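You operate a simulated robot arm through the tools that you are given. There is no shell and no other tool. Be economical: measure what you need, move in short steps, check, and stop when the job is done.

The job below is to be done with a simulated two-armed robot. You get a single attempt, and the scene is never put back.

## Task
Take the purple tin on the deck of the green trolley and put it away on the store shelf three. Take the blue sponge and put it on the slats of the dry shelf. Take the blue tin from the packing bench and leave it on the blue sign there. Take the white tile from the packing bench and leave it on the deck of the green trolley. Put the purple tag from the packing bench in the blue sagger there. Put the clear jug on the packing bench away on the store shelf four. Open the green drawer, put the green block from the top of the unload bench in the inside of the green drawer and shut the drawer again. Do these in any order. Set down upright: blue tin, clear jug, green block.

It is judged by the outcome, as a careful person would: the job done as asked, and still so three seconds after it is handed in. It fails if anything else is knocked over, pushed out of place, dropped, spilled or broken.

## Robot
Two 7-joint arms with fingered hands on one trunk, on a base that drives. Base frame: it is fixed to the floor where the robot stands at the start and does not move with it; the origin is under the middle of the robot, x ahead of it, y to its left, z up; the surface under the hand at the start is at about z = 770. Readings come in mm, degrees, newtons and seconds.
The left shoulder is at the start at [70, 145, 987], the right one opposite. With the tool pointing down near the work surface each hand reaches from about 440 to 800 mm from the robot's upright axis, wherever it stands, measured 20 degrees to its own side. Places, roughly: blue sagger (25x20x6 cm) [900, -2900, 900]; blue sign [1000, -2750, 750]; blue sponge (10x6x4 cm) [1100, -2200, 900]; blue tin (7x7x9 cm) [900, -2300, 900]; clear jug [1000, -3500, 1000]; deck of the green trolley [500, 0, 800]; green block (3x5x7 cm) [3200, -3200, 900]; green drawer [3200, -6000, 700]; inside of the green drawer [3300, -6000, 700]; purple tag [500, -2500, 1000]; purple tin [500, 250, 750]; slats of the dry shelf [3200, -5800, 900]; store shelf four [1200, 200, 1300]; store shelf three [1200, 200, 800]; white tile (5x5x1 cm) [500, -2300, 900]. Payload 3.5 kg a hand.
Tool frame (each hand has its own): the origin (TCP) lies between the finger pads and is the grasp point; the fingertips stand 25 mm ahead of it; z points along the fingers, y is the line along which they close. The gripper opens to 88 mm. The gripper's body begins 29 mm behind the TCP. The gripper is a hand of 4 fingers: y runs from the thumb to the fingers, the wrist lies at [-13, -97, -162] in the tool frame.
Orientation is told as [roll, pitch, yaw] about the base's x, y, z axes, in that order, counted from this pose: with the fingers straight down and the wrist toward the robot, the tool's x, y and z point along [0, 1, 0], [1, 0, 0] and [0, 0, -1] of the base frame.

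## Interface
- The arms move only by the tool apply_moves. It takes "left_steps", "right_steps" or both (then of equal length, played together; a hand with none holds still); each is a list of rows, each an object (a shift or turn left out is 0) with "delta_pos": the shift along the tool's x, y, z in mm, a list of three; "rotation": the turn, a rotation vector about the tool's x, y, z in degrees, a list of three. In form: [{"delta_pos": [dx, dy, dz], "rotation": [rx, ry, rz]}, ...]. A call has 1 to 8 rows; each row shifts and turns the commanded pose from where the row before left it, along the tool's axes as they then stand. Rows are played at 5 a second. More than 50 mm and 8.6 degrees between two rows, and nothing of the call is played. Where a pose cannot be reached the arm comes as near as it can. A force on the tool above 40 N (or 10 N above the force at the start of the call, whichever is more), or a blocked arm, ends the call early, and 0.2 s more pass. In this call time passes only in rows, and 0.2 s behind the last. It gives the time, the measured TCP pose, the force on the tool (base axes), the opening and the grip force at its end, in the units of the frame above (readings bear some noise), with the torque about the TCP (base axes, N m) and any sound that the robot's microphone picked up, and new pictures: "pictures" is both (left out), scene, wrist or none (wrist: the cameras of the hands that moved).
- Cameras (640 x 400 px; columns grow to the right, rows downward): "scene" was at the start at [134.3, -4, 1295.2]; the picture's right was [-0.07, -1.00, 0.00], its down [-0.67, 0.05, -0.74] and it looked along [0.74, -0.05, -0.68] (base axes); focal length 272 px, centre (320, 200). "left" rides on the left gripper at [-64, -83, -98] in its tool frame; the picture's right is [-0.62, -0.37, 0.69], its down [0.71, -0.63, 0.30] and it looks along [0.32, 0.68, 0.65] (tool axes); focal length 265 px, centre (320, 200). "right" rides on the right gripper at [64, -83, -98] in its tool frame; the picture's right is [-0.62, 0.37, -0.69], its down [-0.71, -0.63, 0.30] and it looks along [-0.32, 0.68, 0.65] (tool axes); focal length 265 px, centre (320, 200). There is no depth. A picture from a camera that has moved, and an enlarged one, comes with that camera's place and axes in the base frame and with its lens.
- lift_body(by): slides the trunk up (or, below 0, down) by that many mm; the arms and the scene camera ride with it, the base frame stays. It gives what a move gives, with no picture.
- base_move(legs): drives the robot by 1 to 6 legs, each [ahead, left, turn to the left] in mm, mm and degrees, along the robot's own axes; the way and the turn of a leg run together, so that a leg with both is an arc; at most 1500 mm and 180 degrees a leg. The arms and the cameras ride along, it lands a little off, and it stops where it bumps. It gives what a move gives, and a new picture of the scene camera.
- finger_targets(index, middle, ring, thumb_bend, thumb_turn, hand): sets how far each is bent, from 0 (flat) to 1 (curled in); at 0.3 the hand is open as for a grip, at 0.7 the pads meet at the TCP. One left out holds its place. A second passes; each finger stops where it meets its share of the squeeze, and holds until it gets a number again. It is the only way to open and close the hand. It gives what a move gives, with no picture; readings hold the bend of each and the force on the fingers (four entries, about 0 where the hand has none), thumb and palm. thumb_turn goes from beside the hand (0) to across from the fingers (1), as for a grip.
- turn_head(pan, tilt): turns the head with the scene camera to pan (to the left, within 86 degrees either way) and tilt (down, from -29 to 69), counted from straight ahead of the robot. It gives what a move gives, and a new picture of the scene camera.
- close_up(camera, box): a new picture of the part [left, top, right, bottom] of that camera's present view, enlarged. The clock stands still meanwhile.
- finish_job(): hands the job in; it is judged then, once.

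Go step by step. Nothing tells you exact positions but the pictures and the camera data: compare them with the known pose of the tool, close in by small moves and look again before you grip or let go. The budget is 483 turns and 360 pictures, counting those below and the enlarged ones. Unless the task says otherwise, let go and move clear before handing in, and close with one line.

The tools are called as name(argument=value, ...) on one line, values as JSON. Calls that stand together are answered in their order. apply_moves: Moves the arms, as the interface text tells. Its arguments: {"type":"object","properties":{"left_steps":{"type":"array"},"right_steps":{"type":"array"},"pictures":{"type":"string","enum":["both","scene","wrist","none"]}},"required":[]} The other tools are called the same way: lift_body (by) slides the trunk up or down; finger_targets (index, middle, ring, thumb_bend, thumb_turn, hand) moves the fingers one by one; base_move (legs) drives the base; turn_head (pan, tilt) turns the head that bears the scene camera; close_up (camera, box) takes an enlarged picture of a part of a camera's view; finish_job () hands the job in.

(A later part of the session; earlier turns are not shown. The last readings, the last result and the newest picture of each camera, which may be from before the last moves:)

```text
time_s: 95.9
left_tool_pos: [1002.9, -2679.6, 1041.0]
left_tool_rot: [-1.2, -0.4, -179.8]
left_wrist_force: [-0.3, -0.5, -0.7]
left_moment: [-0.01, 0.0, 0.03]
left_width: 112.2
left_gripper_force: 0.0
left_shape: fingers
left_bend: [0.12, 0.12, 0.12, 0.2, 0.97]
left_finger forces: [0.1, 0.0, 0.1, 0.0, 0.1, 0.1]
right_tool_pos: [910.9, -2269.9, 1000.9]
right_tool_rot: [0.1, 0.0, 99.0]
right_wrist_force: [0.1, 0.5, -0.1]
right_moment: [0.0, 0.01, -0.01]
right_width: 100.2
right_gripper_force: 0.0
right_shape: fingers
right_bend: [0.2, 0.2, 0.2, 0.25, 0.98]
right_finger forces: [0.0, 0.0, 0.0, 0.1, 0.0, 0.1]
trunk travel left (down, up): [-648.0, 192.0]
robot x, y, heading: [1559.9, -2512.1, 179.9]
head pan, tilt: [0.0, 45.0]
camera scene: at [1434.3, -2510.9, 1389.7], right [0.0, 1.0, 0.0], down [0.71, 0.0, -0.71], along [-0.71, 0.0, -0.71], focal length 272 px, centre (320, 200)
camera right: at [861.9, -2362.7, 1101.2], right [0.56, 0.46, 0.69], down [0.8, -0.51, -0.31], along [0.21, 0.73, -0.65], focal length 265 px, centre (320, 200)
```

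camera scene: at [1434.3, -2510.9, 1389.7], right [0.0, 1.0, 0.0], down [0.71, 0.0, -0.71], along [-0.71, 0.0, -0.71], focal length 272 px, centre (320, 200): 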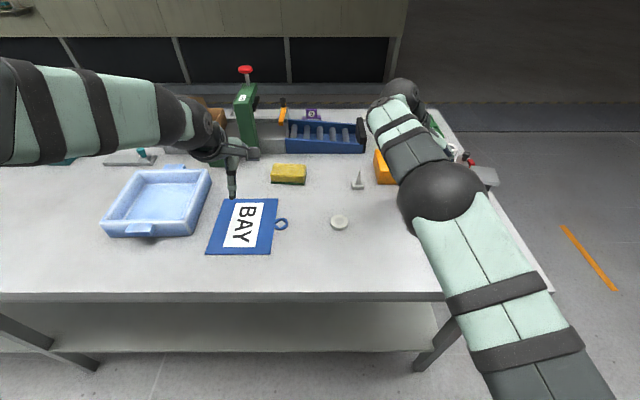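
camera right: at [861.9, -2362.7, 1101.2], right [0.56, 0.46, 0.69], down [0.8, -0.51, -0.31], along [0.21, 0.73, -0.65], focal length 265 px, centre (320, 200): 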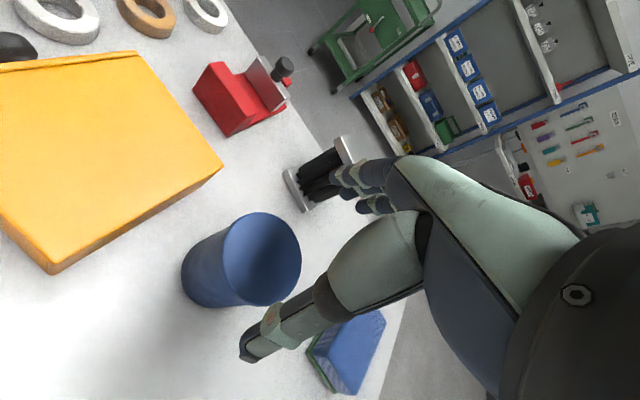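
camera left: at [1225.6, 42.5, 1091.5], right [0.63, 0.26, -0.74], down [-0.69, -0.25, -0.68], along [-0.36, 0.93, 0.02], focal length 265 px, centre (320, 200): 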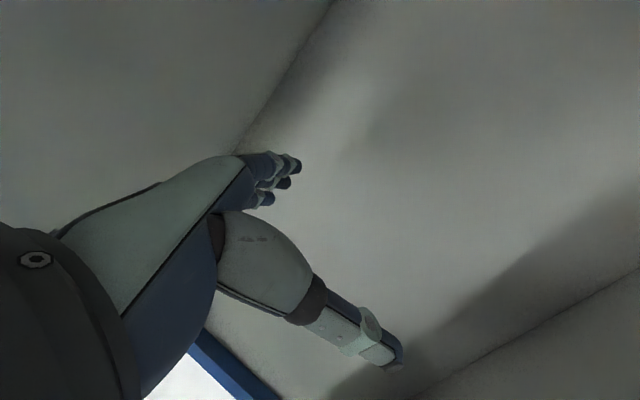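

Aligned over the tin top (≈[912,-2267,938]). I lower to grip depth.

apply_moves(right_steps=[{"delta_pos": [0, 1, 25]}, {"delta_pos": [0, 1, 25]}, {"delta_pos": [0, 0, 20]}, {"delta_pos": [0, 0, 10]}, {"delta_pos": [0, 0, 0]}])

```text
time_s: 97.1
left_tool_pos: [1001.2, -2680.5, 1040.4]
left_tool_rot: [-1.2, -0.5, -179.8]
left_wrist_force: [-0.1, -0.9, 1.4]
left_moment: [0.0, 0.04, 0.01]
left_width: 112.3
left_gripper_force: 0.1
left_shape: fingers
left_bend: [0.12, 0.12, 0.12, 0.2, 0.97]
left_finger forces: [0.0, 0.1, 0.0, 0.1, 0.1, 0.0]
right_tool_pos: [909.7, -2268.3, 923.7]
right_tool_rot: [0.2, -0.1, 99.0]
right_wrist_force: [-0.4, 0.1, 0.4]
right_moment: [0.04, 0.04, -0.01]
right_width: 99.7
right_gripper_force: 0.0
right_shape: fingers
right_bend: [0.2, 0.2, 0.2, 0.25, 0.98]
right_finger forces: [0.0, 0.0, 0.0, 0.1, 0.1, 0.1]
trunk travel left (down, up): [-648.0, 192.0]
robot x, y, heading: [1563.7, -2512.2, 179.8]
head pan, tilt: [0.0, 45.0]
camera scene: at [1433.7, -2510.9, 1389.6], right [0.0, 1.0, 0.0], down [0.71, 0.0, -0.71], along [-0.71, 0.0, -0.71], focal length 272 px, centre (320, 200)
camera right: at [860.8, -2361.2, 1022.5], right [0.56, 0.46, 0.69], down [0.8, -0.51, -0.31], along [0.21, 0.73, -0.65], focal length 265 px, centre (320, 200)
```

scene: 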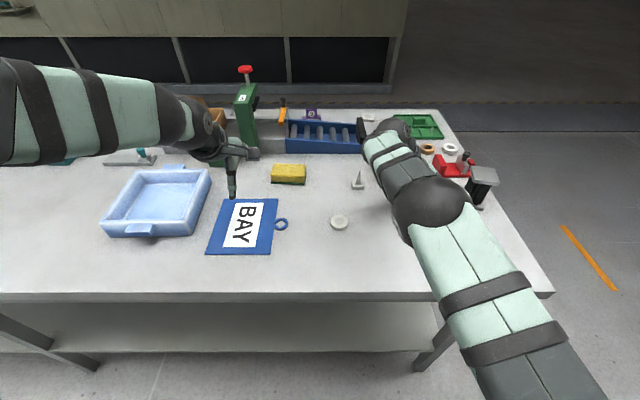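
right: 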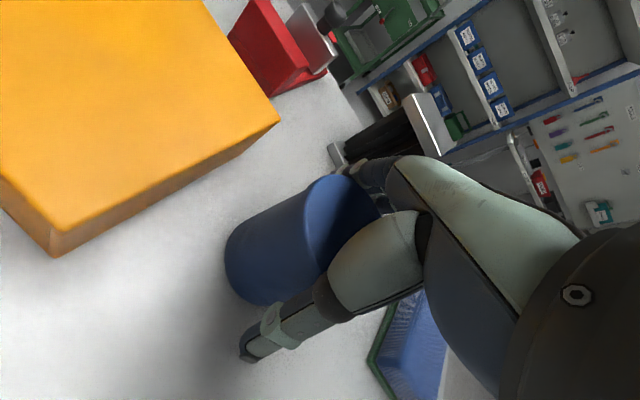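

apply_moves(right_steps=[{"delta_pos": [0, 0, 7]}, {"delta_pos": [0, 0, 0]}], pictures="none")

finger_targets(hand="right", index=0.7, middle=0.7, ring=0.7, thumb_bend=0.7)

close_up(camera="right", box=[0, 0, 640, 400])

```text
time_s: 97.7
left_tool_pos: [1001.4, -2679.8, 1041.6]
left_tool_rot: [-1.3, -0.4, -179.8]
left_wrist_force: [0.9, -0.4, -0.1]
left_moment: [0.02, -0.02, 0.03]
left_width: 112.3
left_gripper_force: 0.0
left_shape: fingers
left_bend: [0.12, 0.12, 0.12, 0.2, 0.97]
left_finger forces: [0.0, 0.0, 0.1, 0.1, 0.0, 0.1]
right_tool_pos: [910.0, -2268.5, 916.5]
right_tool_rot: [0.2, -0.1, 99.0]
right_wrist_force: [0.1, 0.4, 2.8]
right_moment: [0.06, 0.01, 0.01]
right_width: 100.6
right_gripper_force: 1.6
right_shape: fingers
right_bend: [0.2, 0.2, 0.2, 0.25, 0.98]
right_finger forces: [2.3, 0.0, 0.0, 0.0, 0.0, 0.1]
trunk travel left (down, up): [-648.0, 192.0]
robot x, y, heading: [1562.4, -2512.4, 179.8]
head pan, tilt: [0.0, 45.0]
```

```text
time_s: 98.7
left_tool_pos: [1003.2, -2679.4, 1042.8]
left_tool_rot: [-1.3, -0.5, -179.8]
left_wrist_force: [-0.2, -0.4, 0.2]
left_moment: [0.0, 0.04, 0.04]
left_width: 112.2
left_gripper_force: 0.1
left_shape: fingers
left_bend: [0.12, 0.12, 0.12, 0.2, 0.97]
left_finger forces: [0.0, 0.1, 0.1, 0.0, 0.0, 0.0]
right_tool_pos: [910.8, -2268.6, 919.1]
right_tool_rot: [0.2, -0.2, 99.0]
right_wrist_force: [-1.7, 4.0, 11.4]
right_moment: [0.64, -0.01, 0.14]
right_width: 58.5
right_gripper_force: 39.7
right_shape: fingers
right_bend: [0.31, 0.47, 0.53, 0.59, 0.95]
right_finger forces: [21.9, 8.6, 9.0, 0.0, 39.4, 0.1]
trunk travel left (down, up): [-648.0, 192.0]
robot x, y, heading: [1563.5, -2513.4, 180.1]
head pan, tilt: [0.0, 45.0]
```

```text
1.00 times, centred on (320, 200) of right (not enlarged: the box is as wide or as high as the picture)
camera zoom: at [861.7, -2360.7, 1017.5], right [0.56, 0.46, 0.69], down [0.8, -0.51, -0.31], along [0.21, 0.73, -0.65], focal length 265 px, centre (320, 200)
```

zoom: 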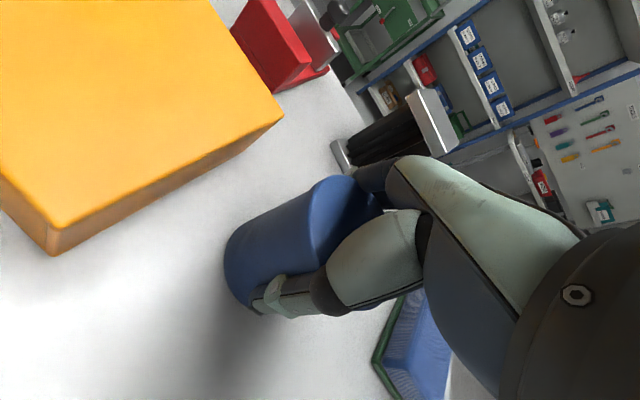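

Tin held. I lift it and shift the base so it comes over the blue sign (centre ≈[981,-2702]).

apply_moves(right_steps=[{"delta_pos": [0, 0, -15]}, {"delta_pos": [0, 0, -30]}, {"delta_pos": [0, 0, -30]}, {"delta_pos": [0, 0, -30]}, {"delta_pos": [0, 0, 0]}], pictures="wrist")

base_move(legs=[[-70, 434, 0]])

```text
time_s: 99.9
left_tool_pos: [1000.9, -2680.9, 1040.3]
left_tool_rot: [-1.3, -0.3, -179.7]
left_wrist_force: [0.3, -0.1, 0.2]
left_moment: [-0.03, -0.02, 0.0]
left_width: 112.3
left_gripper_force: 0.1
left_shape: fingers
left_bend: [0.12, 0.12, 0.12, 0.2, 0.97]
left_finger forces: [0.1, 0.0, 0.0, 0.0, 0.1, 0.0]
right_tool_pos: [911.1, -2268.0, 1022.1]
right_tool_rot: [0.1, 0.0, 99.1]
right_wrist_force: [0.2, -0.1, -2.0]
right_moment: [0.03, -0.02, 0.0]
right_width: 57.7
right_gripper_force: 35.5
right_shape: fingers
right_bend: [0.33, 0.49, 0.55, 0.58, 0.94]
right_finger forces: [17.2, 7.3, 8.1, 0.0, 38.4, 0.0]
trunk travel left (down, up): [-648.0, 192.0]
robot x, y, heading: [1563.4, -2514.9, 180.1]
head pan, tilt: [0.0, 45.0]
camera right: at [861.1, -2361.6, 1120.5], right [0.56, 0.46, 0.69], down [0.8, -0.51, -0.31], along [0.21, 0.73, -0.65], focal length 265 px, centre (320, 200)
```

right: 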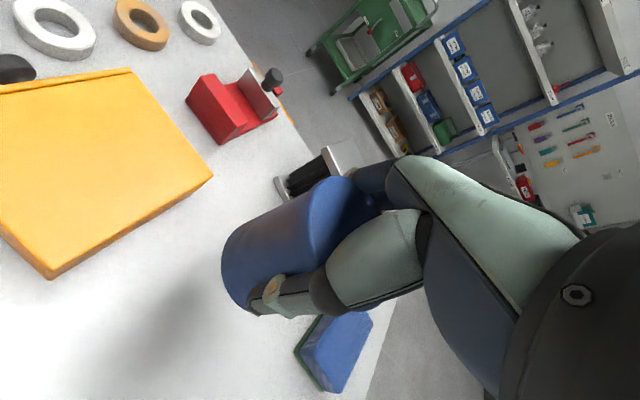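

```text
time_s: 102.6
left_tool_pos: [1070.7, -3116.3, 1040.7]
left_tool_rot: [-1.0, -0.4, -179.8]
left_wrist_force: [0.3, 0.0, -0.1]
left_moment: [-0.02, -0.02, 0.01]
left_width: 112.3
left_gripper_force: 0.1
left_shape: fingers
left_bend: [0.12, 0.12, 0.12, 0.2, 0.97]
left_finger forces: [0.0, 0.0, 0.0, 0.0, 0.0, 0.0]
right_tool_pos: [979.8, -2706.5, 1021.2]
right_tool_rot: [0.0, 0.0, 98.9]
right_wrist_force: [-0.1, 0.0, -2.6]
right_moment: [0.01, 0.01, 0.04]
right_width: 57.6
right_gripper_force: 35.3
right_shape: fingers
right_bend: [0.33, 0.49, 0.55, 0.58, 0.94]
right_finger forces: [17.2, 7.3, 8.1, 0.0, 38.4, 0.0]
trunk travel left (down, up): [-648.0, 192.0]
robot x, y, heading: [1630.8, -2950.5, 180.0]
head pan, tilt: [0.0, 45.0]
camera scene: at [1502.4, -2949.4, 1389.5], right [0.0, 1.0, 0.0], down [0.71, 0.0, -0.71], along [-0.71, 0.0, -0.71], focal length 272 px, centre (320, 200)
```

scene: 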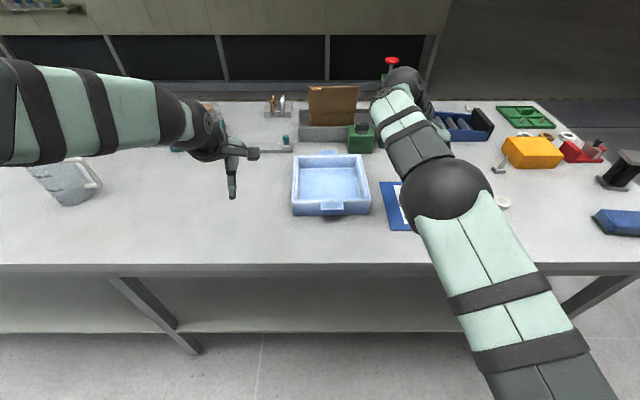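

Over the sign; I check the wrist view while lowering.

apply_moves(right_steps=[{"delta_pos": [0, 0, 30]}, {"delta_pos": [0, 0, 30]}, {"delta_pos": [0, 0, 20]}, {"delta_pos": [0, 0, 0]}], pictures="wrist")

```text
time_s: 103.6
left_tool_pos: [1070.7, -3117.5, 1041.3]
left_tool_rot: [-1.0, -0.4, -179.9]
left_wrist_force: [-0.3, -0.8, 0.8]
left_moment: [0.03, 0.0, 0.0]
left_width: 112.3
left_gripper_force: 0.1
left_shape: fingers
left_bend: [0.12, 0.12, 0.12, 0.2, 0.97]
left_finger forces: [0.0, 0.0, 0.1, 0.0, 0.0, 0.1]
right_tool_pos: [979.4, -2707.0, 940.2]
right_tool_rot: [0.0, 0.1, 98.8]
right_wrist_force: [0.0, -0.1, -2.3]
right_moment: [0.01, 0.01, 0.04]
right_width: 57.7
right_gripper_force: 35.2
right_shape: fingers
right_bend: [0.33, 0.49, 0.55, 0.58, 0.94]
right_finger forces: [17.3, 7.2, 8.1, 0.1, 38.0, 0.1]
trunk travel left (down, up): [-648.0, 192.0]
robot x, y, heading: [1633.6, -2950.3, 180.0]
head pan, tilt: [0.0, 45.0]
camera right: at [929.5, -2798.8, 1038.7], right [0.56, 0.46, 0.69], down [0.8, -0.51, -0.31], along [0.21, 0.73, -0.65], focal length 265 px, centre (320, 200)
```

right: 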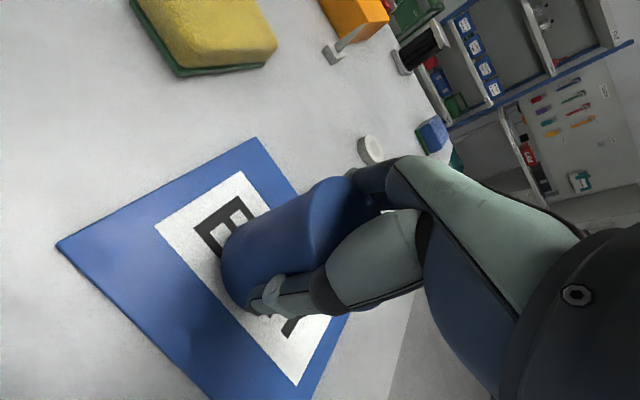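

The tin is about 14 mm short of the sign's centre; I correct and lower to contact.

apply_moves(right_steps=[{"delta_pos": [0, 13, 0]}, {"delta_pos": [0, 0, 5]}, {"delta_pos": [0, 0, 4]}, {"delta_pos": [0, 0, 4]}, {"delta_pos": [0, 0, 3]}, {"delta_pos": [0, 0, 3]}, {"delta_pos": [0, 0, 0]}], pictures="wrist")

```text
time_s: 105.2
left_tool_pos: [1072.0, -3118.7, 1040.7]
left_tool_rot: [-1.2, -0.5, -179.9]
left_wrist_force: [-1.1, -0.1, 0.4]
left_moment: [0.0, -0.04, 0.01]
left_width: 112.4
left_gripper_force: 0.1
left_shape: fingers
left_bend: [0.12, 0.12, 0.12, 0.2, 0.97]
left_finger forces: [0.0, 0.1, 0.0, 0.0, 0.0, 0.0]
right_tool_pos: [978.7, -2693.9, 924.5]
right_tool_rot: [0.4, -0.2, 98.9]
right_wrist_force: [-1.1, 0.5, 5.2]
right_moment: [0.26, -0.04, 0.01]
right_width: 57.4
right_gripper_force: 38.1
right_shape: fingers
right_bend: [0.33, 0.49, 0.55, 0.58, 0.94]
right_finger forces: [18.4, 8.1, 9.1, 0.0, 40.5, 0.1]
trunk travel left (down, up): [-648.0, 192.0]
robot x, y, heading: [1637.1, -2952.4, 180.0]
head pan, tilt: [0.0, 45.0]
camera right: at [929.0, -2786.8, 1023.6], right [0.56, 0.46, 0.69], down [0.8, -0.51, -0.31], along [0.21, 0.73, -0.65], focal length 265 px, centre (320, 200)
```

right: 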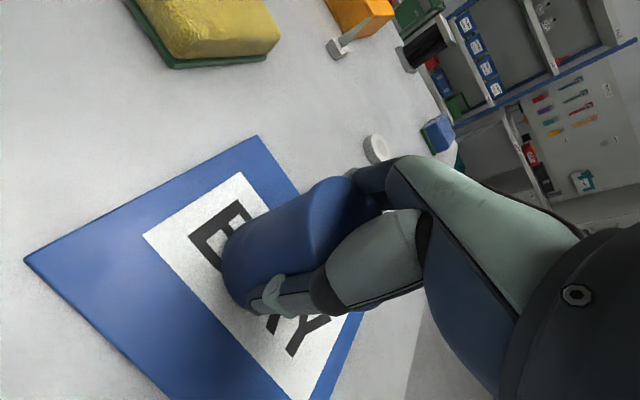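

Contact at about 7 N. I release and lift off.

finger_targets(hand="right", index=0.15, middle=0.15, ring=0.15, thumb_bend=0.25)

apply_moves(right_steps=[{"delta_pos": [0, 0, -20]}, {"delta_pos": [0, 0, -30]}, {"delta_pos": [0, 0, -30]}, {"delta_pos": [0, 0, -30]}, {"delta_pos": [0, 0, 0]}], pictures="wrist")

```text
time_s: 106.2
left_tool_pos: [1070.6, -3117.9, 1040.6]
left_tool_rot: [-1.2, -0.5, -180.0]
left_wrist_force: [0.2, 0.1, 0.0]
left_moment: [0.02, 0.02, -0.04]
left_width: 112.3
left_gripper_force: 0.1
left_shape: fingers
left_bend: [0.12, 0.12, 0.12, 0.2, 0.97]
left_finger forces: [0.1, 0.0, 0.0, 0.1, 0.1, 0.0]
right_tool_pos: [978.5, -2693.2, 922.7]
right_tool_rot: [0.2, 0.0, 98.9]
right_wrist_force: [-0.6, 0.7, 0.0]
right_moment: [-0.02, -0.01, 0.01]
right_width: 106.1
right_gripper_force: 0.1
right_shape: fingers
right_bend: [0.15, 0.15, 0.15, 0.25, 0.97]
right_finger forces: [0.1, 0.0, 0.0, 0.1, 0.2, 0.0]
trunk travel left (down, up): [-648.0, 192.0]
robot x, y, heading: [1633.3, -2951.4, 179.8]
head pan, tilt: [0.0, 45.0]
```

```text
time_s: 107.4
left_tool_pos: [1070.0, -3118.8, 1041.3]
left_tool_rot: [-1.1, -0.4, -179.9]
left_wrist_force: [-0.3, 0.1, 0.3]
left_moment: [0.0, 0.01, 0.01]
left_width: 112.3
left_gripper_force: 0.1
left_shape: fingers
left_bend: [0.12, 0.12, 0.12, 0.2, 0.97]
left_finger forces: [0.0, 0.1, 0.0, 0.1, 0.0, 0.1]
right_tool_pos: [978.5, -2693.2, 1032.3]
right_tool_rot: [0.0, -0.1, 99.0]
right_wrist_force: [1.2, 0.1, 0.4]
right_moment: [0.01, 0.01, -0.01]
right_width: 105.6
right_gripper_force: 0.0
right_shape: fingers
right_bend: [0.15, 0.15, 0.15, 0.25, 0.97]
right_finger forces: [0.0, 0.0, 0.1, 0.1, 0.0, 0.0]
trunk travel left (down, up): [-648.0, 192.0]
robot x, y, heading: [1632.4, -2950.5, 179.9]
head pan, tilt: [0.0, 45.0]
camera right: at [929.0, -2786.8, 1131.2], right [0.56, 0.46, 0.69], down [0.8, -0.51, -0.31], along [0.21, 0.73, -0.65], focal length 265 px, centre (320, 200)
```

right: 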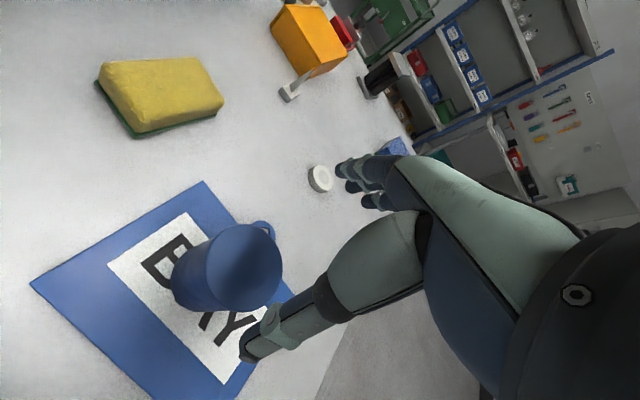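

The tin stands on the sign. I bring the right hand back to its neutral orientation and retract it before driving to the west side for the tag and tile.

apply_moves(right_steps=[{"rotation": [0, 0, -8.1], "delta_pos": [0, 0, -10]}, {"rotation": [0, 0, -8.1], "delta_pos": [0, 0, -10]}, {"rotation": [0, 0, -8.1], "delta_pos": [0, 0, -10]}, {"rotation": [0, 0, -8.1]}, {"rotation": [0, 0, -8.1]}, {"rotation": [0, 0, -8.1]}, {"rotation": [0, 0, -8.1]}, {"rotation": [0, 0, -8.1]}], pictures="none")

apply_moves(right_steps=[{"rotation": [0, 0, -8.1]}, {"rotation": [0, 0, -8.1]}, {"delta_pos": [0, -45, 0]}, {"delta_pos": [0, -45, 0]}, {"delta_pos": [0, -45, 0]}, {"delta_pos": [0, -45, 0]}], pictures="scene")

```text
time_s: 109.2
left_tool_pos: [1071.0, -3117.1, 1041.2]
left_tool_rot: [-1.2, -0.5, -179.9]
left_wrist_force: [-0.2, 0.8, 0.3]
left_moment: [0.03, 0.04, -0.05]
left_width: 112.2
left_gripper_force: 0.0
left_shape: fingers
left_bend: [0.12, 0.12, 0.12, 0.2, 0.97]
left_finger forces: [0.0, 0.1, 0.0, 0.1, 0.0, 0.0]
right_tool_pos: [979.7, -2693.7, 1062.2]
right_tool_rot: [-0.1, -0.1, 163.9]
right_wrist_force: [-0.4, -0.2, -0.8]
right_moment: [0.03, 0.04, -0.01]
right_width: 105.7
right_gripper_force: 0.0
right_shape: fingers
right_bend: [0.15, 0.15, 0.15, 0.25, 0.97]
right_finger forces: [0.0, 0.1, 0.0, 0.0, 0.0, 0.0]
trunk travel left (down, up): [-648.0, 192.0]
robot x, y, heading: [1635.8, -2949.2, 179.9]
head pan, tilt: [0.0, 45.0]
```

```text
time_s: 110.6
left_tool_pos: [1071.8, -3122.3, 1039.9]
left_tool_rot: [-1.5, -0.5, -179.9]
left_wrist_force: [0.3, -0.5, -0.2]
left_moment: [0.04, 0.02, -0.02]
left_width: 112.0
left_gripper_force: 0.1
left_shape: fingers
left_bend: [0.12, 0.12, 0.12, 0.2, 0.97]
left_finger forces: [0.1, 0.0, 0.0, 0.0, 0.0, 0.1]
right_tool_pos: [1162.1, -2698.1, 1065.1]
right_tool_rot: [-0.2, -0.2, 179.8]
right_wrist_force: [0.2, -0.1, 0.7]
right_moment: [0.02, -0.02, -0.03]
right_width: 105.6
right_gripper_force: 0.0
right_shape: fingers
right_bend: [0.15, 0.15, 0.15, 0.25, 0.97]
right_finger forces: [0.0, 0.0, 0.0, 0.1, 0.0, 0.0]
trunk travel left (down, up): [-648.0, 192.0]
robot x, y, heading: [1633.9, -2951.8, 180.1]
head pan, tilt: [0.0, 45.0]
camera scene: at [1505.1, -2954.7, 1389.8], right [0.0, 1.0, 0.0], down [0.71, 0.0, -0.71], along [-0.71, 0.0, -0.71], focal length 272 px, centre (320, 200)
```

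scene: 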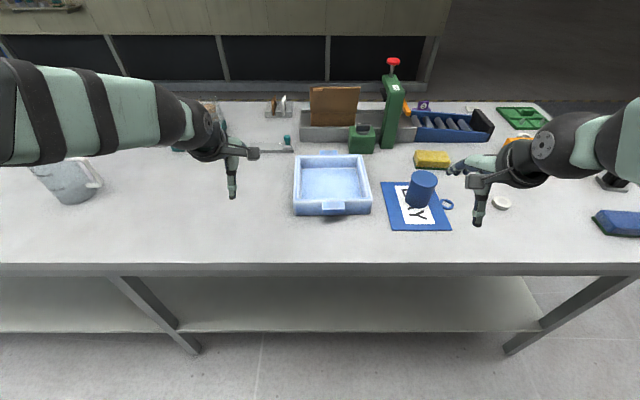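

Now I drive around the north end to the west side of the bench.

base_move(legs=[[-120, 0, 0], [0, 1500, 0]])

```text
time_s: 118.7
left_tool_pos: [1184.7, -4575.9, 1041.0]
left_tool_rot: [-1.3, -0.5, 179.8]
left_wrist_force: [-0.5, -0.7, -0.5]
left_moment: [0.0, -0.01, -0.01]
left_width: 112.2
left_gripper_force: 0.1
left_shape: fingers
left_bend: [0.12, 0.12, 0.12, 0.2, 0.97]
left_finger forces: [0.0, 0.0, 0.0, 0.0, 0.1, 0.0]
right_tool_pos: [1276.7, -4153.6, 1063.0]
right_tool_rot: [-0.1, -0.1, 179.6]
right_wrist_force: [0.6, 0.5, 0.3]
right_moment: [0.0, -0.01, -0.03]
right_width: 105.8
right_gripper_force: 0.0
right_shape: fingers
right_bend: [0.15, 0.15, 0.15, 0.25, 0.97]
right_finger forces: [0.1, 0.0, 0.0, 0.1, 0.0, 0.1]
trunk travel left (down, up): [-648.0, 192.0]
robot x, y, heading: [1745.0, -4411.2, 179.5]
head pan, tilt: [0.0, 45.0]
camera scene: at [1618.7, -4410.2, 1389.6], right [0.01, 1.0, 0.0], down [0.71, -0.01, -0.71], along [-0.71, 0.01, -0.71], focal length 272 px, centre (320, 200)
```

scene: 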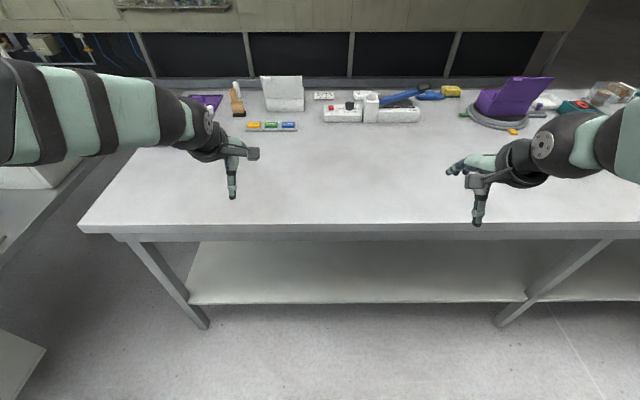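

I strafed the wrong way (nothing touched). I go back north along the same lane and around.

base_move(legs=[[-60, 0, 0], [0, -1480, 0], [0, -1480, 0]])

```text
time_s: 133.6
left_tool_pos: [1244.2, -1631.2, 1040.2]
left_tool_rot: [-1.2, -0.4, -179.0]
left_wrist_force: [-0.8, -0.5, 0.4]
left_moment: [-0.02, 0.02, 0.02]
left_width: 112.1
left_gripper_force: 0.1
left_shape: fingers
left_bend: [0.12, 0.12, 0.12, 0.2, 0.97]
left_finger forces: [0.0, 0.0, 0.0, 0.0, 0.0, 0.0]
right_tool_pos: [1325.9, -1205.0, 1062.8]
right_tool_rot: [-0.1, -0.1, -179.0]
right_wrist_force: [0.4, 0.5, 0.0]
right_moment: [0.0, 0.04, -0.06]
right_width: 105.7
right_gripper_force: 0.1
right_shape: fingers
right_bend: [0.15, 0.15, 0.15, 0.25, 0.97]
right_finger forces: [0.1, 0.1, 0.0, 0.1, 0.0, 0.0]
trunk travel left (down, up): [-648.0, 192.0]
robot x, y, heading: [1805.9, -1452.9, -179.2]
head pan, tilt: [0.0, 45.0]
camera scene: at [1672.9, -1455.1, 1389.6], right [-0.01, 1.0, 0.0], down [0.71, 0.01, -0.71], along [-0.71, -0.01, -0.71], focal length 272 px, centre (320, 200)
```

scene: 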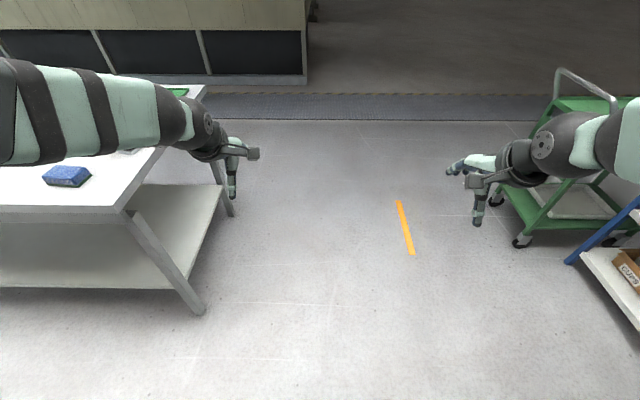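

base_move(legs=[[1400, 0, 0.5], [430, 0, 0], [0, 0, 179], [0, -960, 0]])

```text
time_s: 154.6
left_tool_pos: [568.5, -2291.1, 1041.2]
left_tool_rot: [-1.1, -0.3, 1.8]
left_wrist_force: [0.0, 0.1, 0.8]
left_moment: [-0.01, 0.0, 0.02]
left_width: 112.4
left_gripper_force: 0.1
left_shape: fingers
left_bend: [0.12, 0.12, 0.12, 0.2, 0.97]
left_finger forces: [0.0, 0.0, 0.0, 0.0, 0.0, 0.0]
right_tool_pos: [493.9, -2716.6, 1062.8]
right_tool_rot: [-0.1, -0.2, 1.7]
right_wrist_force: [-0.5, 0.7, 0.3]
right_moment: [0.01, 0.03, 0.02]
right_width: 106.0
right_gripper_force: 0.0
right_shape: fingers
right_bend: [0.15, 0.15, 0.15, 0.25, 0.97]
right_finger forces: [0.1, 0.0, 0.0, 0.0, 0.1, 0.0]
trunk travel left (down, up): [-648.0, 192.0]
robot x, y, heading: [12.9, -2477.3, 1.5]
head pan, tilt: [0.0, 45.0]
camera scene: at [144.4, -2469.3, 1389.6], right [0.03, -1.0, 0.0], down [-0.71, -0.02, -0.71], along [0.71, 0.02, -0.71], focal length 272 px, centre (320, 200)
```

scene: 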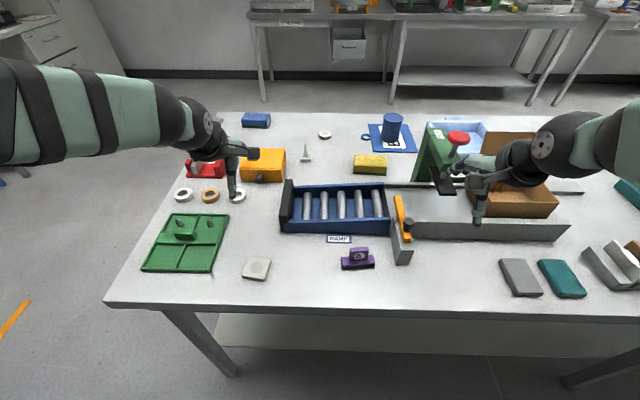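

close_up(camera="scene", box=[220, 200, 420, 300])

```text
3.20 times, centred on (320, 250) of scene
camera zoom: at [144.4, -2469.3, 1389.6], right [0.03, -1.0, 0.0], down [-0.71, -0.02, -0.71], along [0.71, 0.02, -0.71], focal length 870 px, centre (320, 40)
```

zoom: 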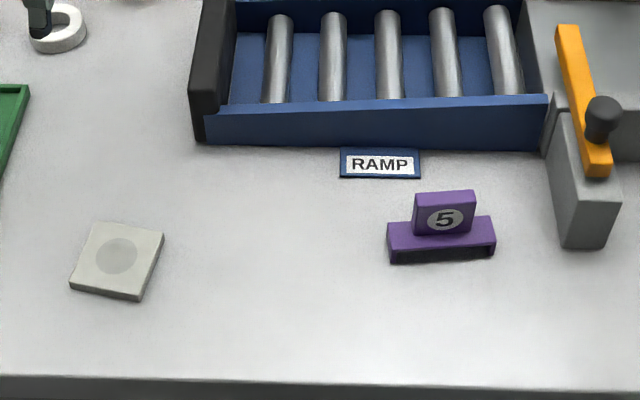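

The white tile is near [459,-2320] (turned ~7°) and the purple tag "5" near [485,-2546]. I bring the left hand above the tile.

finger_targets(hand="left", index=0.38, middle=0.38, ring=0.38, thumb_bend=0.38)

apply_moves(left_steps=[{"delta_pos": [-8, -36, 0]}, {"delta_pos": [-8, -36, 0]}, {"delta_pos": [-8, -36, 0], "rotation": [0, 0, 8]}, {"delta_pos": [0, 0, 35]}, {"delta_pos": [0, 0, 35]}, {"delta_pos": [0, 0, 35]}, {"delta_pos": [0, 0, 0]}])

```text
time_s: 155.6
left_tool_pos: [568.4, -2290.5, 1041.0]
left_tool_rot: [-1.2, -0.4, 1.9]
left_wrist_force: [-0.2, 0.8, -0.1]
left_moment: [-0.03, 0.01, 0.0]
left_width: 68.6
left_gripper_force: 0.1
left_shape: fingers
left_bend: [0.38, 0.38, 0.38, 0.38, 0.97]
left_finger forces: [0.1, 0.0, 0.1, 0.1, 0.0, 0.1]
right_tool_pos: [493.2, -2719.0, 1063.1]
right_tool_rot: [-0.1, -0.1, 1.7]
right_wrist_force: [-0.2, -0.3, 0.1]
right_moment: [0.0, 0.0, 0.04]
right_width: 105.9
right_gripper_force: 0.1
right_shape: fingers
right_bend: [0.15, 0.15, 0.15, 0.25, 0.97]
right_finger forces: [0.0, 0.1, 0.1, 0.1, 0.0, 0.0]
trunk travel left (down, up): [-648.0, 192.0]
robot x, y, heading: [7.3, -2477.4, 1.9]
head pan, tilt: [0.0, 45.0]
```

```text
time_s: 157.2
left_tool_pos: [463.0, -2320.3, 932.8]
left_tool_rot: [-1.2, -0.6, -6.1]
left_wrist_force: [0.7, -0.4, -0.1]
left_moment: [-0.02, 0.02, 0.02]
left_width: 68.3
left_gripper_force: 0.0
left_shape: fingers
left_bend: [0.38, 0.38, 0.38, 0.38, 0.97]
left_finger forces: [0.0, 0.1, 0.0, 0.0, 0.0, 0.0]
right_tool_pos: [494.3, -2718.2, 1063.6]
right_tool_rot: [-0.1, -0.1, 1.7]
right_wrist_force: [1.2, -0.8, 0.0]
right_moment: [-0.02, 0.0, 0.01]
right_width: 105.8
right_gripper_force: 0.1
right_shape: fingers
right_bend: [0.15, 0.15, 0.15, 0.25, 0.97]
right_finger forces: [0.1, 0.0, 0.0, 0.0, 0.0, 0.0]
trunk travel left (down, up): [-648.0, 192.0]
robot x, y, heading: [13.6, -2472.1, 1.6]
head pan, tilt: [0.0, 45.0]
camera scene: at [143.8, -2470.2, 1389.7], right [0.03, -1.0, 0.0], down [-0.71, -0.02, -0.71], along [0.71, 0.02, -0.71], focal length 272 px, centre (320, 200)
camera left: at [371.9, -2374.0, 1032.0], right [-0.43, -0.59, -0.69], down [-0.55, 0.77, -0.32], along [0.72, 0.24, -0.65], focal length 265 px, centre (320, 200)
```

scene: 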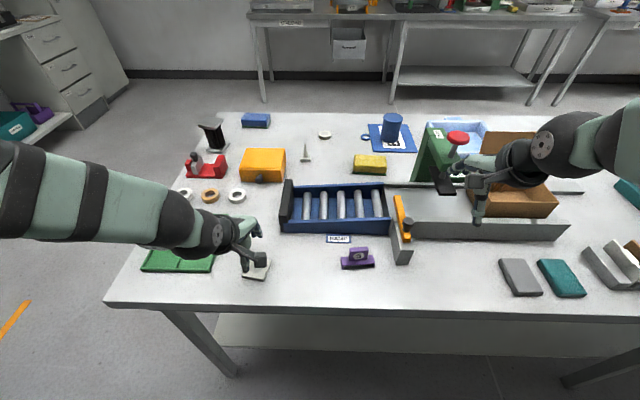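
left: 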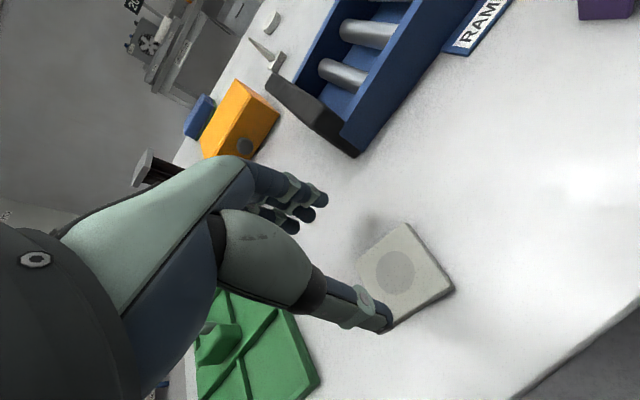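

apply_moves(left_steps=[{"delta_pos": [-4, -6, 0]}, {"delta_pos": [0, 0, 25]}, {"delta_pos": [0, 0, 20]}, {"delta_pos": [0, 0, 6]}, {"delta_pos": [0, 0, 0]}], pictures="wrist")

close_up(camera="left", box=[240, 140, 480, 340])

```text
time_s: 158.4
left_tool_pos: [456.7, -2324.8, 886.6]
left_tool_rot: [-0.9, -1.0, -6.1]
left_wrist_force: [-0.5, 1.0, 14.9]
left_moment: [0.13, -0.61, 0.06]
left_width: 68.2
left_gripper_force: 8.0
left_shape: fingers
left_bend: [0.38, 0.36, 0.38, 0.38, 0.98]
left_finger forces: [0.0, 14.6, 0.0, 0.0, 0.7, 0.1]
right_tool_pos: [492.8, -2718.9, 1064.4]
right_tool_rot: [0.0, -0.2, 1.7]
right_wrist_force: [0.8, -0.2, -0.5]
right_moment: [-0.02, 0.02, 0.02]
right_width: 106.0
right_gripper_force: 0.1
right_shape: fingers
right_bend: [0.15, 0.15, 0.15, 0.25, 0.97]
right_finger forces: [0.0, 0.1, 0.1, 0.0, 0.0, 0.0]
trunk travel left (down, up): [-648.0, 192.0]
robot x, y, heading: [10.4, -2474.1, 1.6]
head pan, tilt: [0.0, 45.0]
camera left: at [364.6, -2379.1, 984.3], right [-0.42, -0.59, -0.69], down [-0.55, 0.77, -0.33], along [0.72, 0.24, -0.65], focal length 265 px, centre (320, 200)
```

left: 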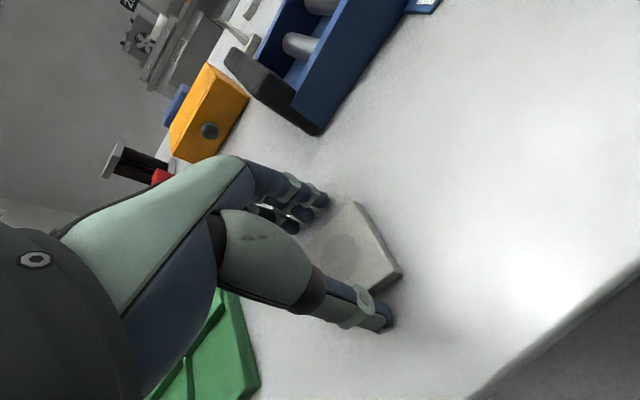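

```text
2.00 times, centred on (360, 240) of left
camera zoom: at [364.6, -2379.1, 984.3], right [-0.42, -0.59, -0.69], down [-0.55, 0.77, -0.33], along [0.72, 0.24, -0.65], focal length 531 px, centre (240, 120)
```

zoom: 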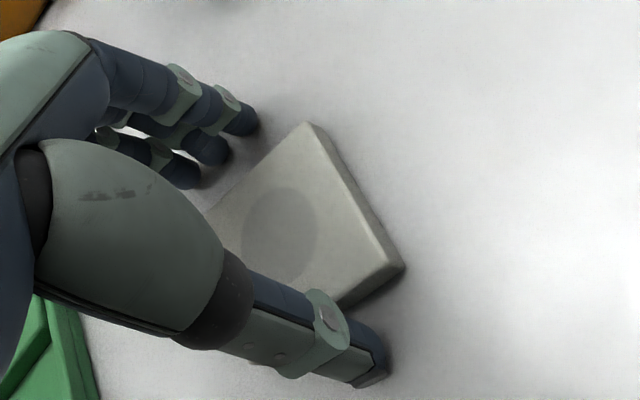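

The longer middle finger already touches the bench. I rise slightly, narrow the opening to ~58 mm, then lower again.

apply_moves(left_steps=[{"delta_pos": [0, 0, -6]}, {"delta_pos": [0, 0, 0]}], pictures="none")

finger_targets(hand="left", index=0.42, middle=0.42, ring=0.42, thumb_bend=0.42)

close_up(camera="left", box=[240, 140, 480, 340])

```text
time_s: 159.0
left_tool_pos: [455.7, -2325.5, 889.3]
left_tool_rot: [-1.0, -0.5, -6.1]
left_wrist_force: [-0.8, 0.0, -0.3]
left_moment: [-0.02, 0.01, -0.02]
left_width: 67.8
left_gripper_force: 0.1
left_shape: fingers
left_bend: [0.38, 0.38, 0.38, 0.38, 0.97]
left_finger forces: [0.0, 0.0, 0.0, 0.0, 0.1, 0.1]
right_tool_pos: [493.4, -2716.6, 1062.8]
right_tool_rot: [0.0, 0.0, 1.6]
right_wrist_force: [1.0, 1.0, 0.5]
right_moment: [0.03, -0.02, 0.01]
right_width: 105.6
right_gripper_force: 0.0
right_shape: fingers
right_bend: [0.15, 0.15, 0.15, 0.25, 0.97]
right_finger forces: [0.0, 0.0, 0.0, 0.0, 0.0, 0.0]
trunk travel left (down, up): [-648.0, 192.0]
robot x, y, heading: [10.1, -2474.3, 1.8]
head pan, tilt: [0.0, 45.0]
```

```text
time_s: 160.0
left_tool_pos: [457.6, -2325.6, 889.5]
left_tool_rot: [-1.1, -0.6, -6.1]
left_wrist_force: [1.1, -0.3, 0.7]
left_moment: [0.03, 0.01, 0.02]
left_width: 59.7
left_gripper_force: 0.1
left_shape: fingers
left_bend: [0.42, 0.42, 0.42, 0.42, 0.97]
left_finger forces: [0.0, 0.1, 0.0, 0.0, 0.0, 0.0]
right_tool_pos: [493.5, -2718.2, 1062.5]
right_tool_rot: [0.0, -0.1, 1.7]
right_wrist_force: [-0.7, -0.3, -1.0]
right_moment: [0.05, 0.01, 0.0]
right_width: 105.7
right_gripper_force: 0.1
right_shape: fingers
right_bend: [0.15, 0.15, 0.15, 0.25, 0.97]
right_finger forces: [0.0, 0.0, 0.0, 0.0, 0.0, 0.0]
trunk travel left (down, up): [-648.0, 192.0]
robot x, y, heading: [12.7, -2473.9, 1.4]
head pan, tilt: [0.0, 45.0]
```

```text
2.00 times, centred on (360, 240) of left
camera zoom: at [364.7, -2379.0, 989.1], right [-0.43, -0.59, -0.68], down [-0.55, 0.77, -0.32], along [0.72, 0.24, -0.65], focal length 531 px, centre (240, 120)
```

zoom: 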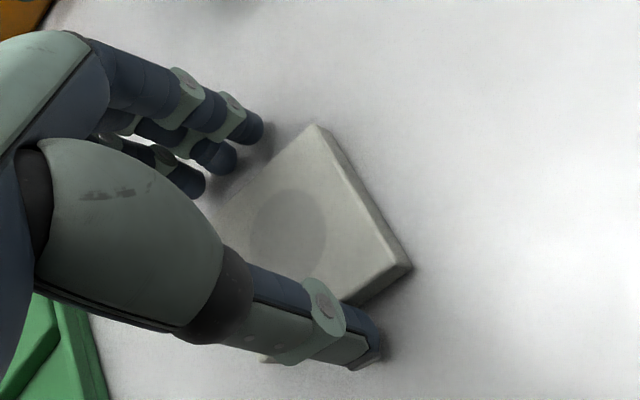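

apply_moves(left_steps=[{"delta_pos": [0, 0, 4]}, {"delta_pos": [0, 0, 3]}, {"delta_pos": [0, 0, 3]}, {"delta_pos": [0, 0, 0]}], pictures="none")

close_up(camera="left", box=[240, 140, 480, 340])

```text
time_s: 161.0
left_tool_pos: [461.3, -2324.7, 885.3]
left_tool_rot: [-1.1, -1.9, -6.0]
left_wrist_force: [-3.3, 0.1, 19.1]
left_moment: [0.12, -0.31, 0.03]
left_width: 62.6
left_gripper_force: 9.8
left_shape: fingers
left_bend: [0.42, 0.42, 0.42, 0.4, 0.97]
left_finger forces: [0.0, 15.7, 0.0, 0.1, 3.8, 0.0]
right_tool_pos: [491.6, -2717.7, 1064.2]
right_tool_rot: [0.0, -0.3, 1.6]
right_wrist_force: [0.5, 0.1, -0.3]
right_moment: [0.02, 0.03, -0.01]
right_width: 106.1
right_gripper_force: 0.1
right_shape: fingers
right_bend: [0.15, 0.15, 0.15, 0.25, 0.97]
right_finger forces: [0.1, 0.0, 0.0, 0.1, 0.0, 0.1]
trunk travel left (down, up): [-648.0, 192.0]
robot x, y, heading: [11.4, -2472.5, 1.6]
head pan, tilt: [0.0, 45.0]
stopped in row 4 (left hand): the force on the tool passed its limit at 42 N (the readings are from after the stop); the commanded pose is now the measured one
```

```text
2.00 times, centred on (360, 240) of left
camera zoom: at [366.8, -2379.5, 983.0], right [-0.41, -0.59, -0.69], down [-0.54, 0.77, -0.34], along [0.73, 0.24, -0.64], focal length 531 px, centre (240, 120)
```

zoom: 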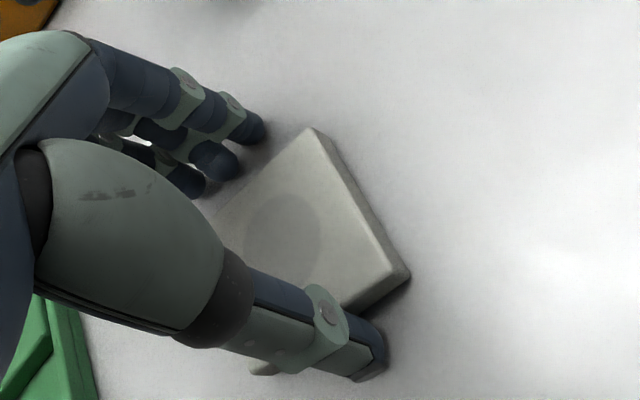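

Fingertips are at bench level on both sides of the tile. I raise 3 mm and close.

apply_moves(left_steps=[{"delta_pos": [0, 0, -3]}, {"delta_pos": [0, 0, 0]}], pictures="none")

finger_targets(hand="left", index=0.55, middle=0.55, ring=0.55, thumb_bend=0.6)

close_up(camera="left", box=[240, 140, 480, 340])

```text
time_s: 161.6
left_tool_pos: [459.6, -2325.7, 886.3]
left_tool_rot: [-1.0, -1.4, -6.0]
left_wrist_force: [-1.4, -0.5, 8.9]
left_moment: [0.06, -0.27, 0.01]
left_width: 60.5
left_gripper_force: 3.8
left_shape: fingers
left_bend: [0.42, 0.42, 0.42, 0.41, 0.97]
left_finger forces: [0.1, 8.4, 0.1, 0.0, 0.6, 0.0]
right_tool_pos: [491.3, -2717.3, 1063.2]
right_tool_rot: [0.1, -0.3, 1.6]
right_wrist_force: [-0.5, -0.6, 0.2]
right_moment: [0.04, 0.01, -0.03]
right_width: 105.9
right_gripper_force: 0.0
right_shape: fingers
right_bend: [0.15, 0.15, 0.15, 0.25, 0.97]
right_finger forces: [0.1, 0.0, 0.0, 0.0, 0.0, 0.1]
trunk travel left (down, up): [-648.0, 192.0]
robot x, y, heading: [10.5, -2473.8, 1.6]
head pan, tilt: [0.0, 45.0]
```

```text
time_s: 162.6
left_tool_pos: [461.3, -2325.8, 888.5]
left_tool_rot: [-1.1, -1.7, -6.0]
left_wrist_force: [5.5, -1.1, 19.0]
left_moment: [0.11, -0.82, -0.04]
left_width: 43.5
left_gripper_force: 16.9
left_shape: fingers
left_bend: [0.5, 0.47, 0.51, 0.51, 0.96]
left_finger forces: [4.1, 19.2, 3.0, 0.1, 7.3, 0.1]
right_tool_pos: [492.5, -2718.3, 1063.3]
right_tool_rot: [0.0, -0.2, 1.7]
right_wrist_force: [0.6, -0.1, -0.2]
right_moment: [-0.04, 0.01, 0.0]
right_width: 105.7
right_gripper_force: 0.0
right_shape: fingers
right_bend: [0.15, 0.15, 0.15, 0.25, 0.97]
right_finger forces: [0.1, 0.0, 0.0, 0.0, 0.0, 0.1]
trunk travel left (down, up): [-648.0, 192.0]
robot x, y, heading: [7.8, -2474.6, 1.7]
head pan, tilt: [0.0, 45.0]
```

```text
2.00 times, centred on (360, 240) of left
camera zoom: at [366.7, -2379.8, 985.2], right [-0.41, -0.59, -0.69], down [-0.54, 0.77, -0.34], along [0.73, 0.24, -0.64], focal length 531 px, centre (240, 120)
```

zoom: 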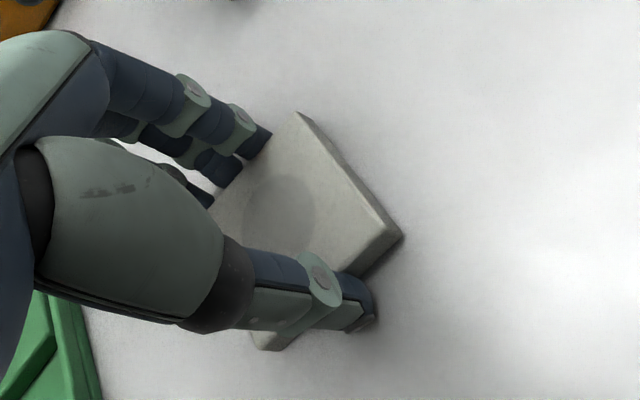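

finger_targets(hand="left", index=0.7, ring=0.7, thumb_bend=0.7)

apply_moves(left_steps=[{"delta_pos": [0, 0, -3]}, {"delta_pos": [0, 0, -5]}, {"delta_pos": [0, 0, -8]}, {"delta_pos": [0, 0, 0]}], pictures="none")

close_up(camera="left", box=[240, 140, 480, 340])

```text
time_s: 163.6
left_tool_pos: [459.9, -2326.1, 888.3]
left_tool_rot: [-1.2, -1.7, -5.9]
left_wrist_force: [6.2, -0.3, 21.4]
left_moment: [0.11, -0.86, -0.06]
left_width: 42.3
left_gripper_force: 25.6
left_shape: fingers
left_bend: [0.56, 0.46, 0.6, 0.48, 0.94]
left_finger forces: [8.7, 21.0, 6.4, 0.0, 15.1, 0.1]
right_tool_pos: [491.9, -2718.5, 1064.6]
right_tool_rot: [0.0, -0.2, 1.7]
right_wrist_force: [-0.3, 0.7, 0.1]
right_moment: [-0.02, 0.04, 0.03]
right_width: 106.0
right_gripper_force: 0.0
right_shape: fingers
right_bend: [0.15, 0.15, 0.15, 0.25, 0.97]
right_finger forces: [0.0, 0.0, 0.1, 0.1, 0.0, 0.0]
trunk travel left (down, up): [-648.0, 192.0]
robot x, y, heading: [12.3, -2479.2, 1.6]
head pan, tilt: [0.0, 45.0]
```

```text
time_s: 164.6
left_tool_pos: [460.1, -2324.8, 903.2]
left_tool_rot: [-1.1, -1.1, -6.1]
left_wrist_force: [-0.1, 0.6, -1.6]
left_moment: [-0.03, -0.02, -0.02]
left_width: 42.6
left_gripper_force: 15.4
left_shape: fingers
left_bend: [0.56, 0.55, 0.6, 0.48, 0.94]
left_finger forces: [8.7, 0.0, 6.3, 0.0, 15.0, 0.0]
right_tool_pos: [493.4, -2717.5, 1062.7]
right_tool_rot: [-0.1, -0.2, 1.7]
right_wrist_force: [-0.2, 0.4, -0.3]
right_moment: [0.0, -0.02, -0.01]
right_width: 105.7
right_gripper_force: 0.1
right_shape: fingers
right_bend: [0.15, 0.15, 0.15, 0.25, 0.97]
right_finger forces: [0.0, 0.0, 0.0, 0.0, 0.0, 0.1]
trunk travel left (down, up): [-648.0, 192.0]
robot x, y, heading: [10.1, -2473.5, 1.4]
head pan, tilt: [0.0, 45.0]
```

```text
2.00 times, centred on (360, 240) of left
camera zoom: at [366.7, -2378.6, 1000.7], right [-0.42, -0.59, -0.69], down [-0.55, 0.77, -0.33], along [0.73, 0.24, -0.65], focal length 531 px, centre (240, 120)
```

zoom: 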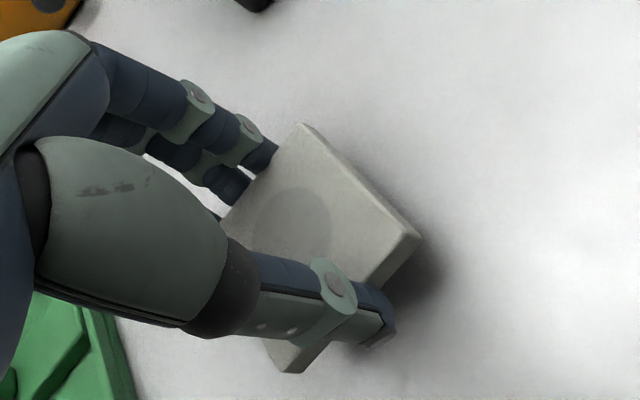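

The tile is held. I raise it and shift the base left so the right hand can take the tag.

apply_moves(left_steps=[{"delta_pos": [0, 0, -35]}, {"delta_pos": [0, 0, -35]}, {"delta_pos": [0, 0, -35]}, {"delta_pos": [0, 0, -30]}, {"delta_pos": [0, 0, 0]}], pictures="wrist")

base_move(legs=[[-15, 97, 0]])

```text
time_s: 165.8
left_tool_pos: [458.3, -2323.0, 1038.2]
left_tool_rot: [-1.1, -1.3, -6.1]
left_wrist_force: [0.8, -0.3, -0.8]
left_moment: [0.03, 0.02, -0.01]
left_width: 42.4
left_gripper_force: 15.6
left_shape: fingers
left_bend: [0.56, 0.55, 0.61, 0.48, 0.94]
left_finger forces: [8.8, 0.1, 6.3, 0.0, 15.1, 0.0]
right_tool_pos: [493.8, -2718.5, 1062.6]
right_tool_rot: [0.1, -0.1, 1.6]
right_wrist_force: [-0.5, -0.3, -0.6]
right_moment: [0.02, -0.02, 0.0]
right_width: 105.7
right_gripper_force: 0.1
right_shape: fingers
right_bend: [0.15, 0.15, 0.15, 0.25, 0.97]
right_finger forces: [0.0, 0.0, 0.1, 0.0, 0.1, 0.1]
trunk travel left (down, up): [-648.0, 192.0]
robot x, y, heading: [12.8, -2470.3, 1.6]
head pan, tilt: [0.0, 45.0]
camera left: at [365.6, -2376.8, 1136.2], right [-0.42, -0.59, -0.69], down [-0.54, 0.77, -0.33], along [0.73, 0.24, -0.64], focal length 265 px, centre (320, 200)
```

left: 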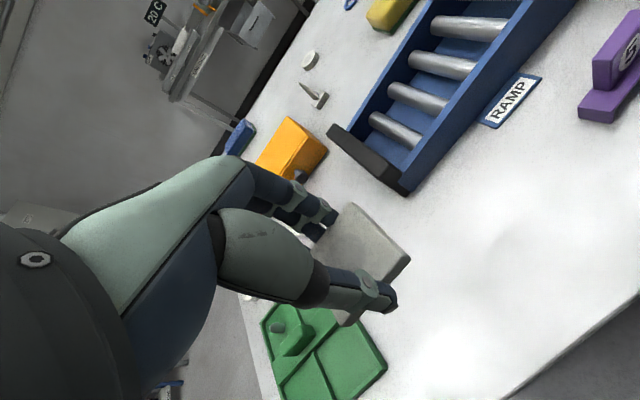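

```text
time_s: 166.9
left_tool_pos: [439.7, -2228.2, 1038.8]
left_tool_rot: [-1.2, -1.3, -6.0]
left_wrist_force: [-0.3, 0.4, -1.2]
left_moment: [0.0, -0.01, 0.0]
left_width: 42.6
left_gripper_force: 15.1
left_shape: fingers
left_bend: [0.56, 0.55, 0.61, 0.48, 0.94]
left_finger forces: [8.7, 0.0, 6.3, 0.0, 15.1, 0.0]
right_tool_pos: [476.1, -2623.1, 1062.1]
right_tool_rot: [0.0, -0.1, 1.8]
right_wrist_force: [0.8, -0.5, 0.2]
right_moment: [0.0, -0.01, 0.02]
right_width: 105.8
right_gripper_force: 0.1
right_shape: fingers
right_bend: [0.15, 0.15, 0.15, 0.25, 0.97]
right_finger forces: [0.1, 0.1, 0.1, 0.0, 0.1, 0.0]
trunk travel left (down, up): [-648.0, 192.0]
robot x, y, heading: [-4.1, -2378.4, 1.6]
head pan, tilt: [0.0, 45.0]
camera scene: at [126.8, -2375.5, 1389.6], right [0.03, -1.0, 0.0], down [-0.71, -0.02, -0.71], along [0.71, 0.02, -0.71], focal length 272 px, centre (320, 200)
```

scene: 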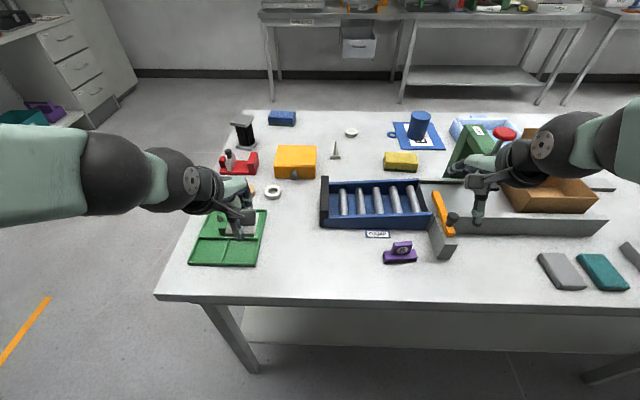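

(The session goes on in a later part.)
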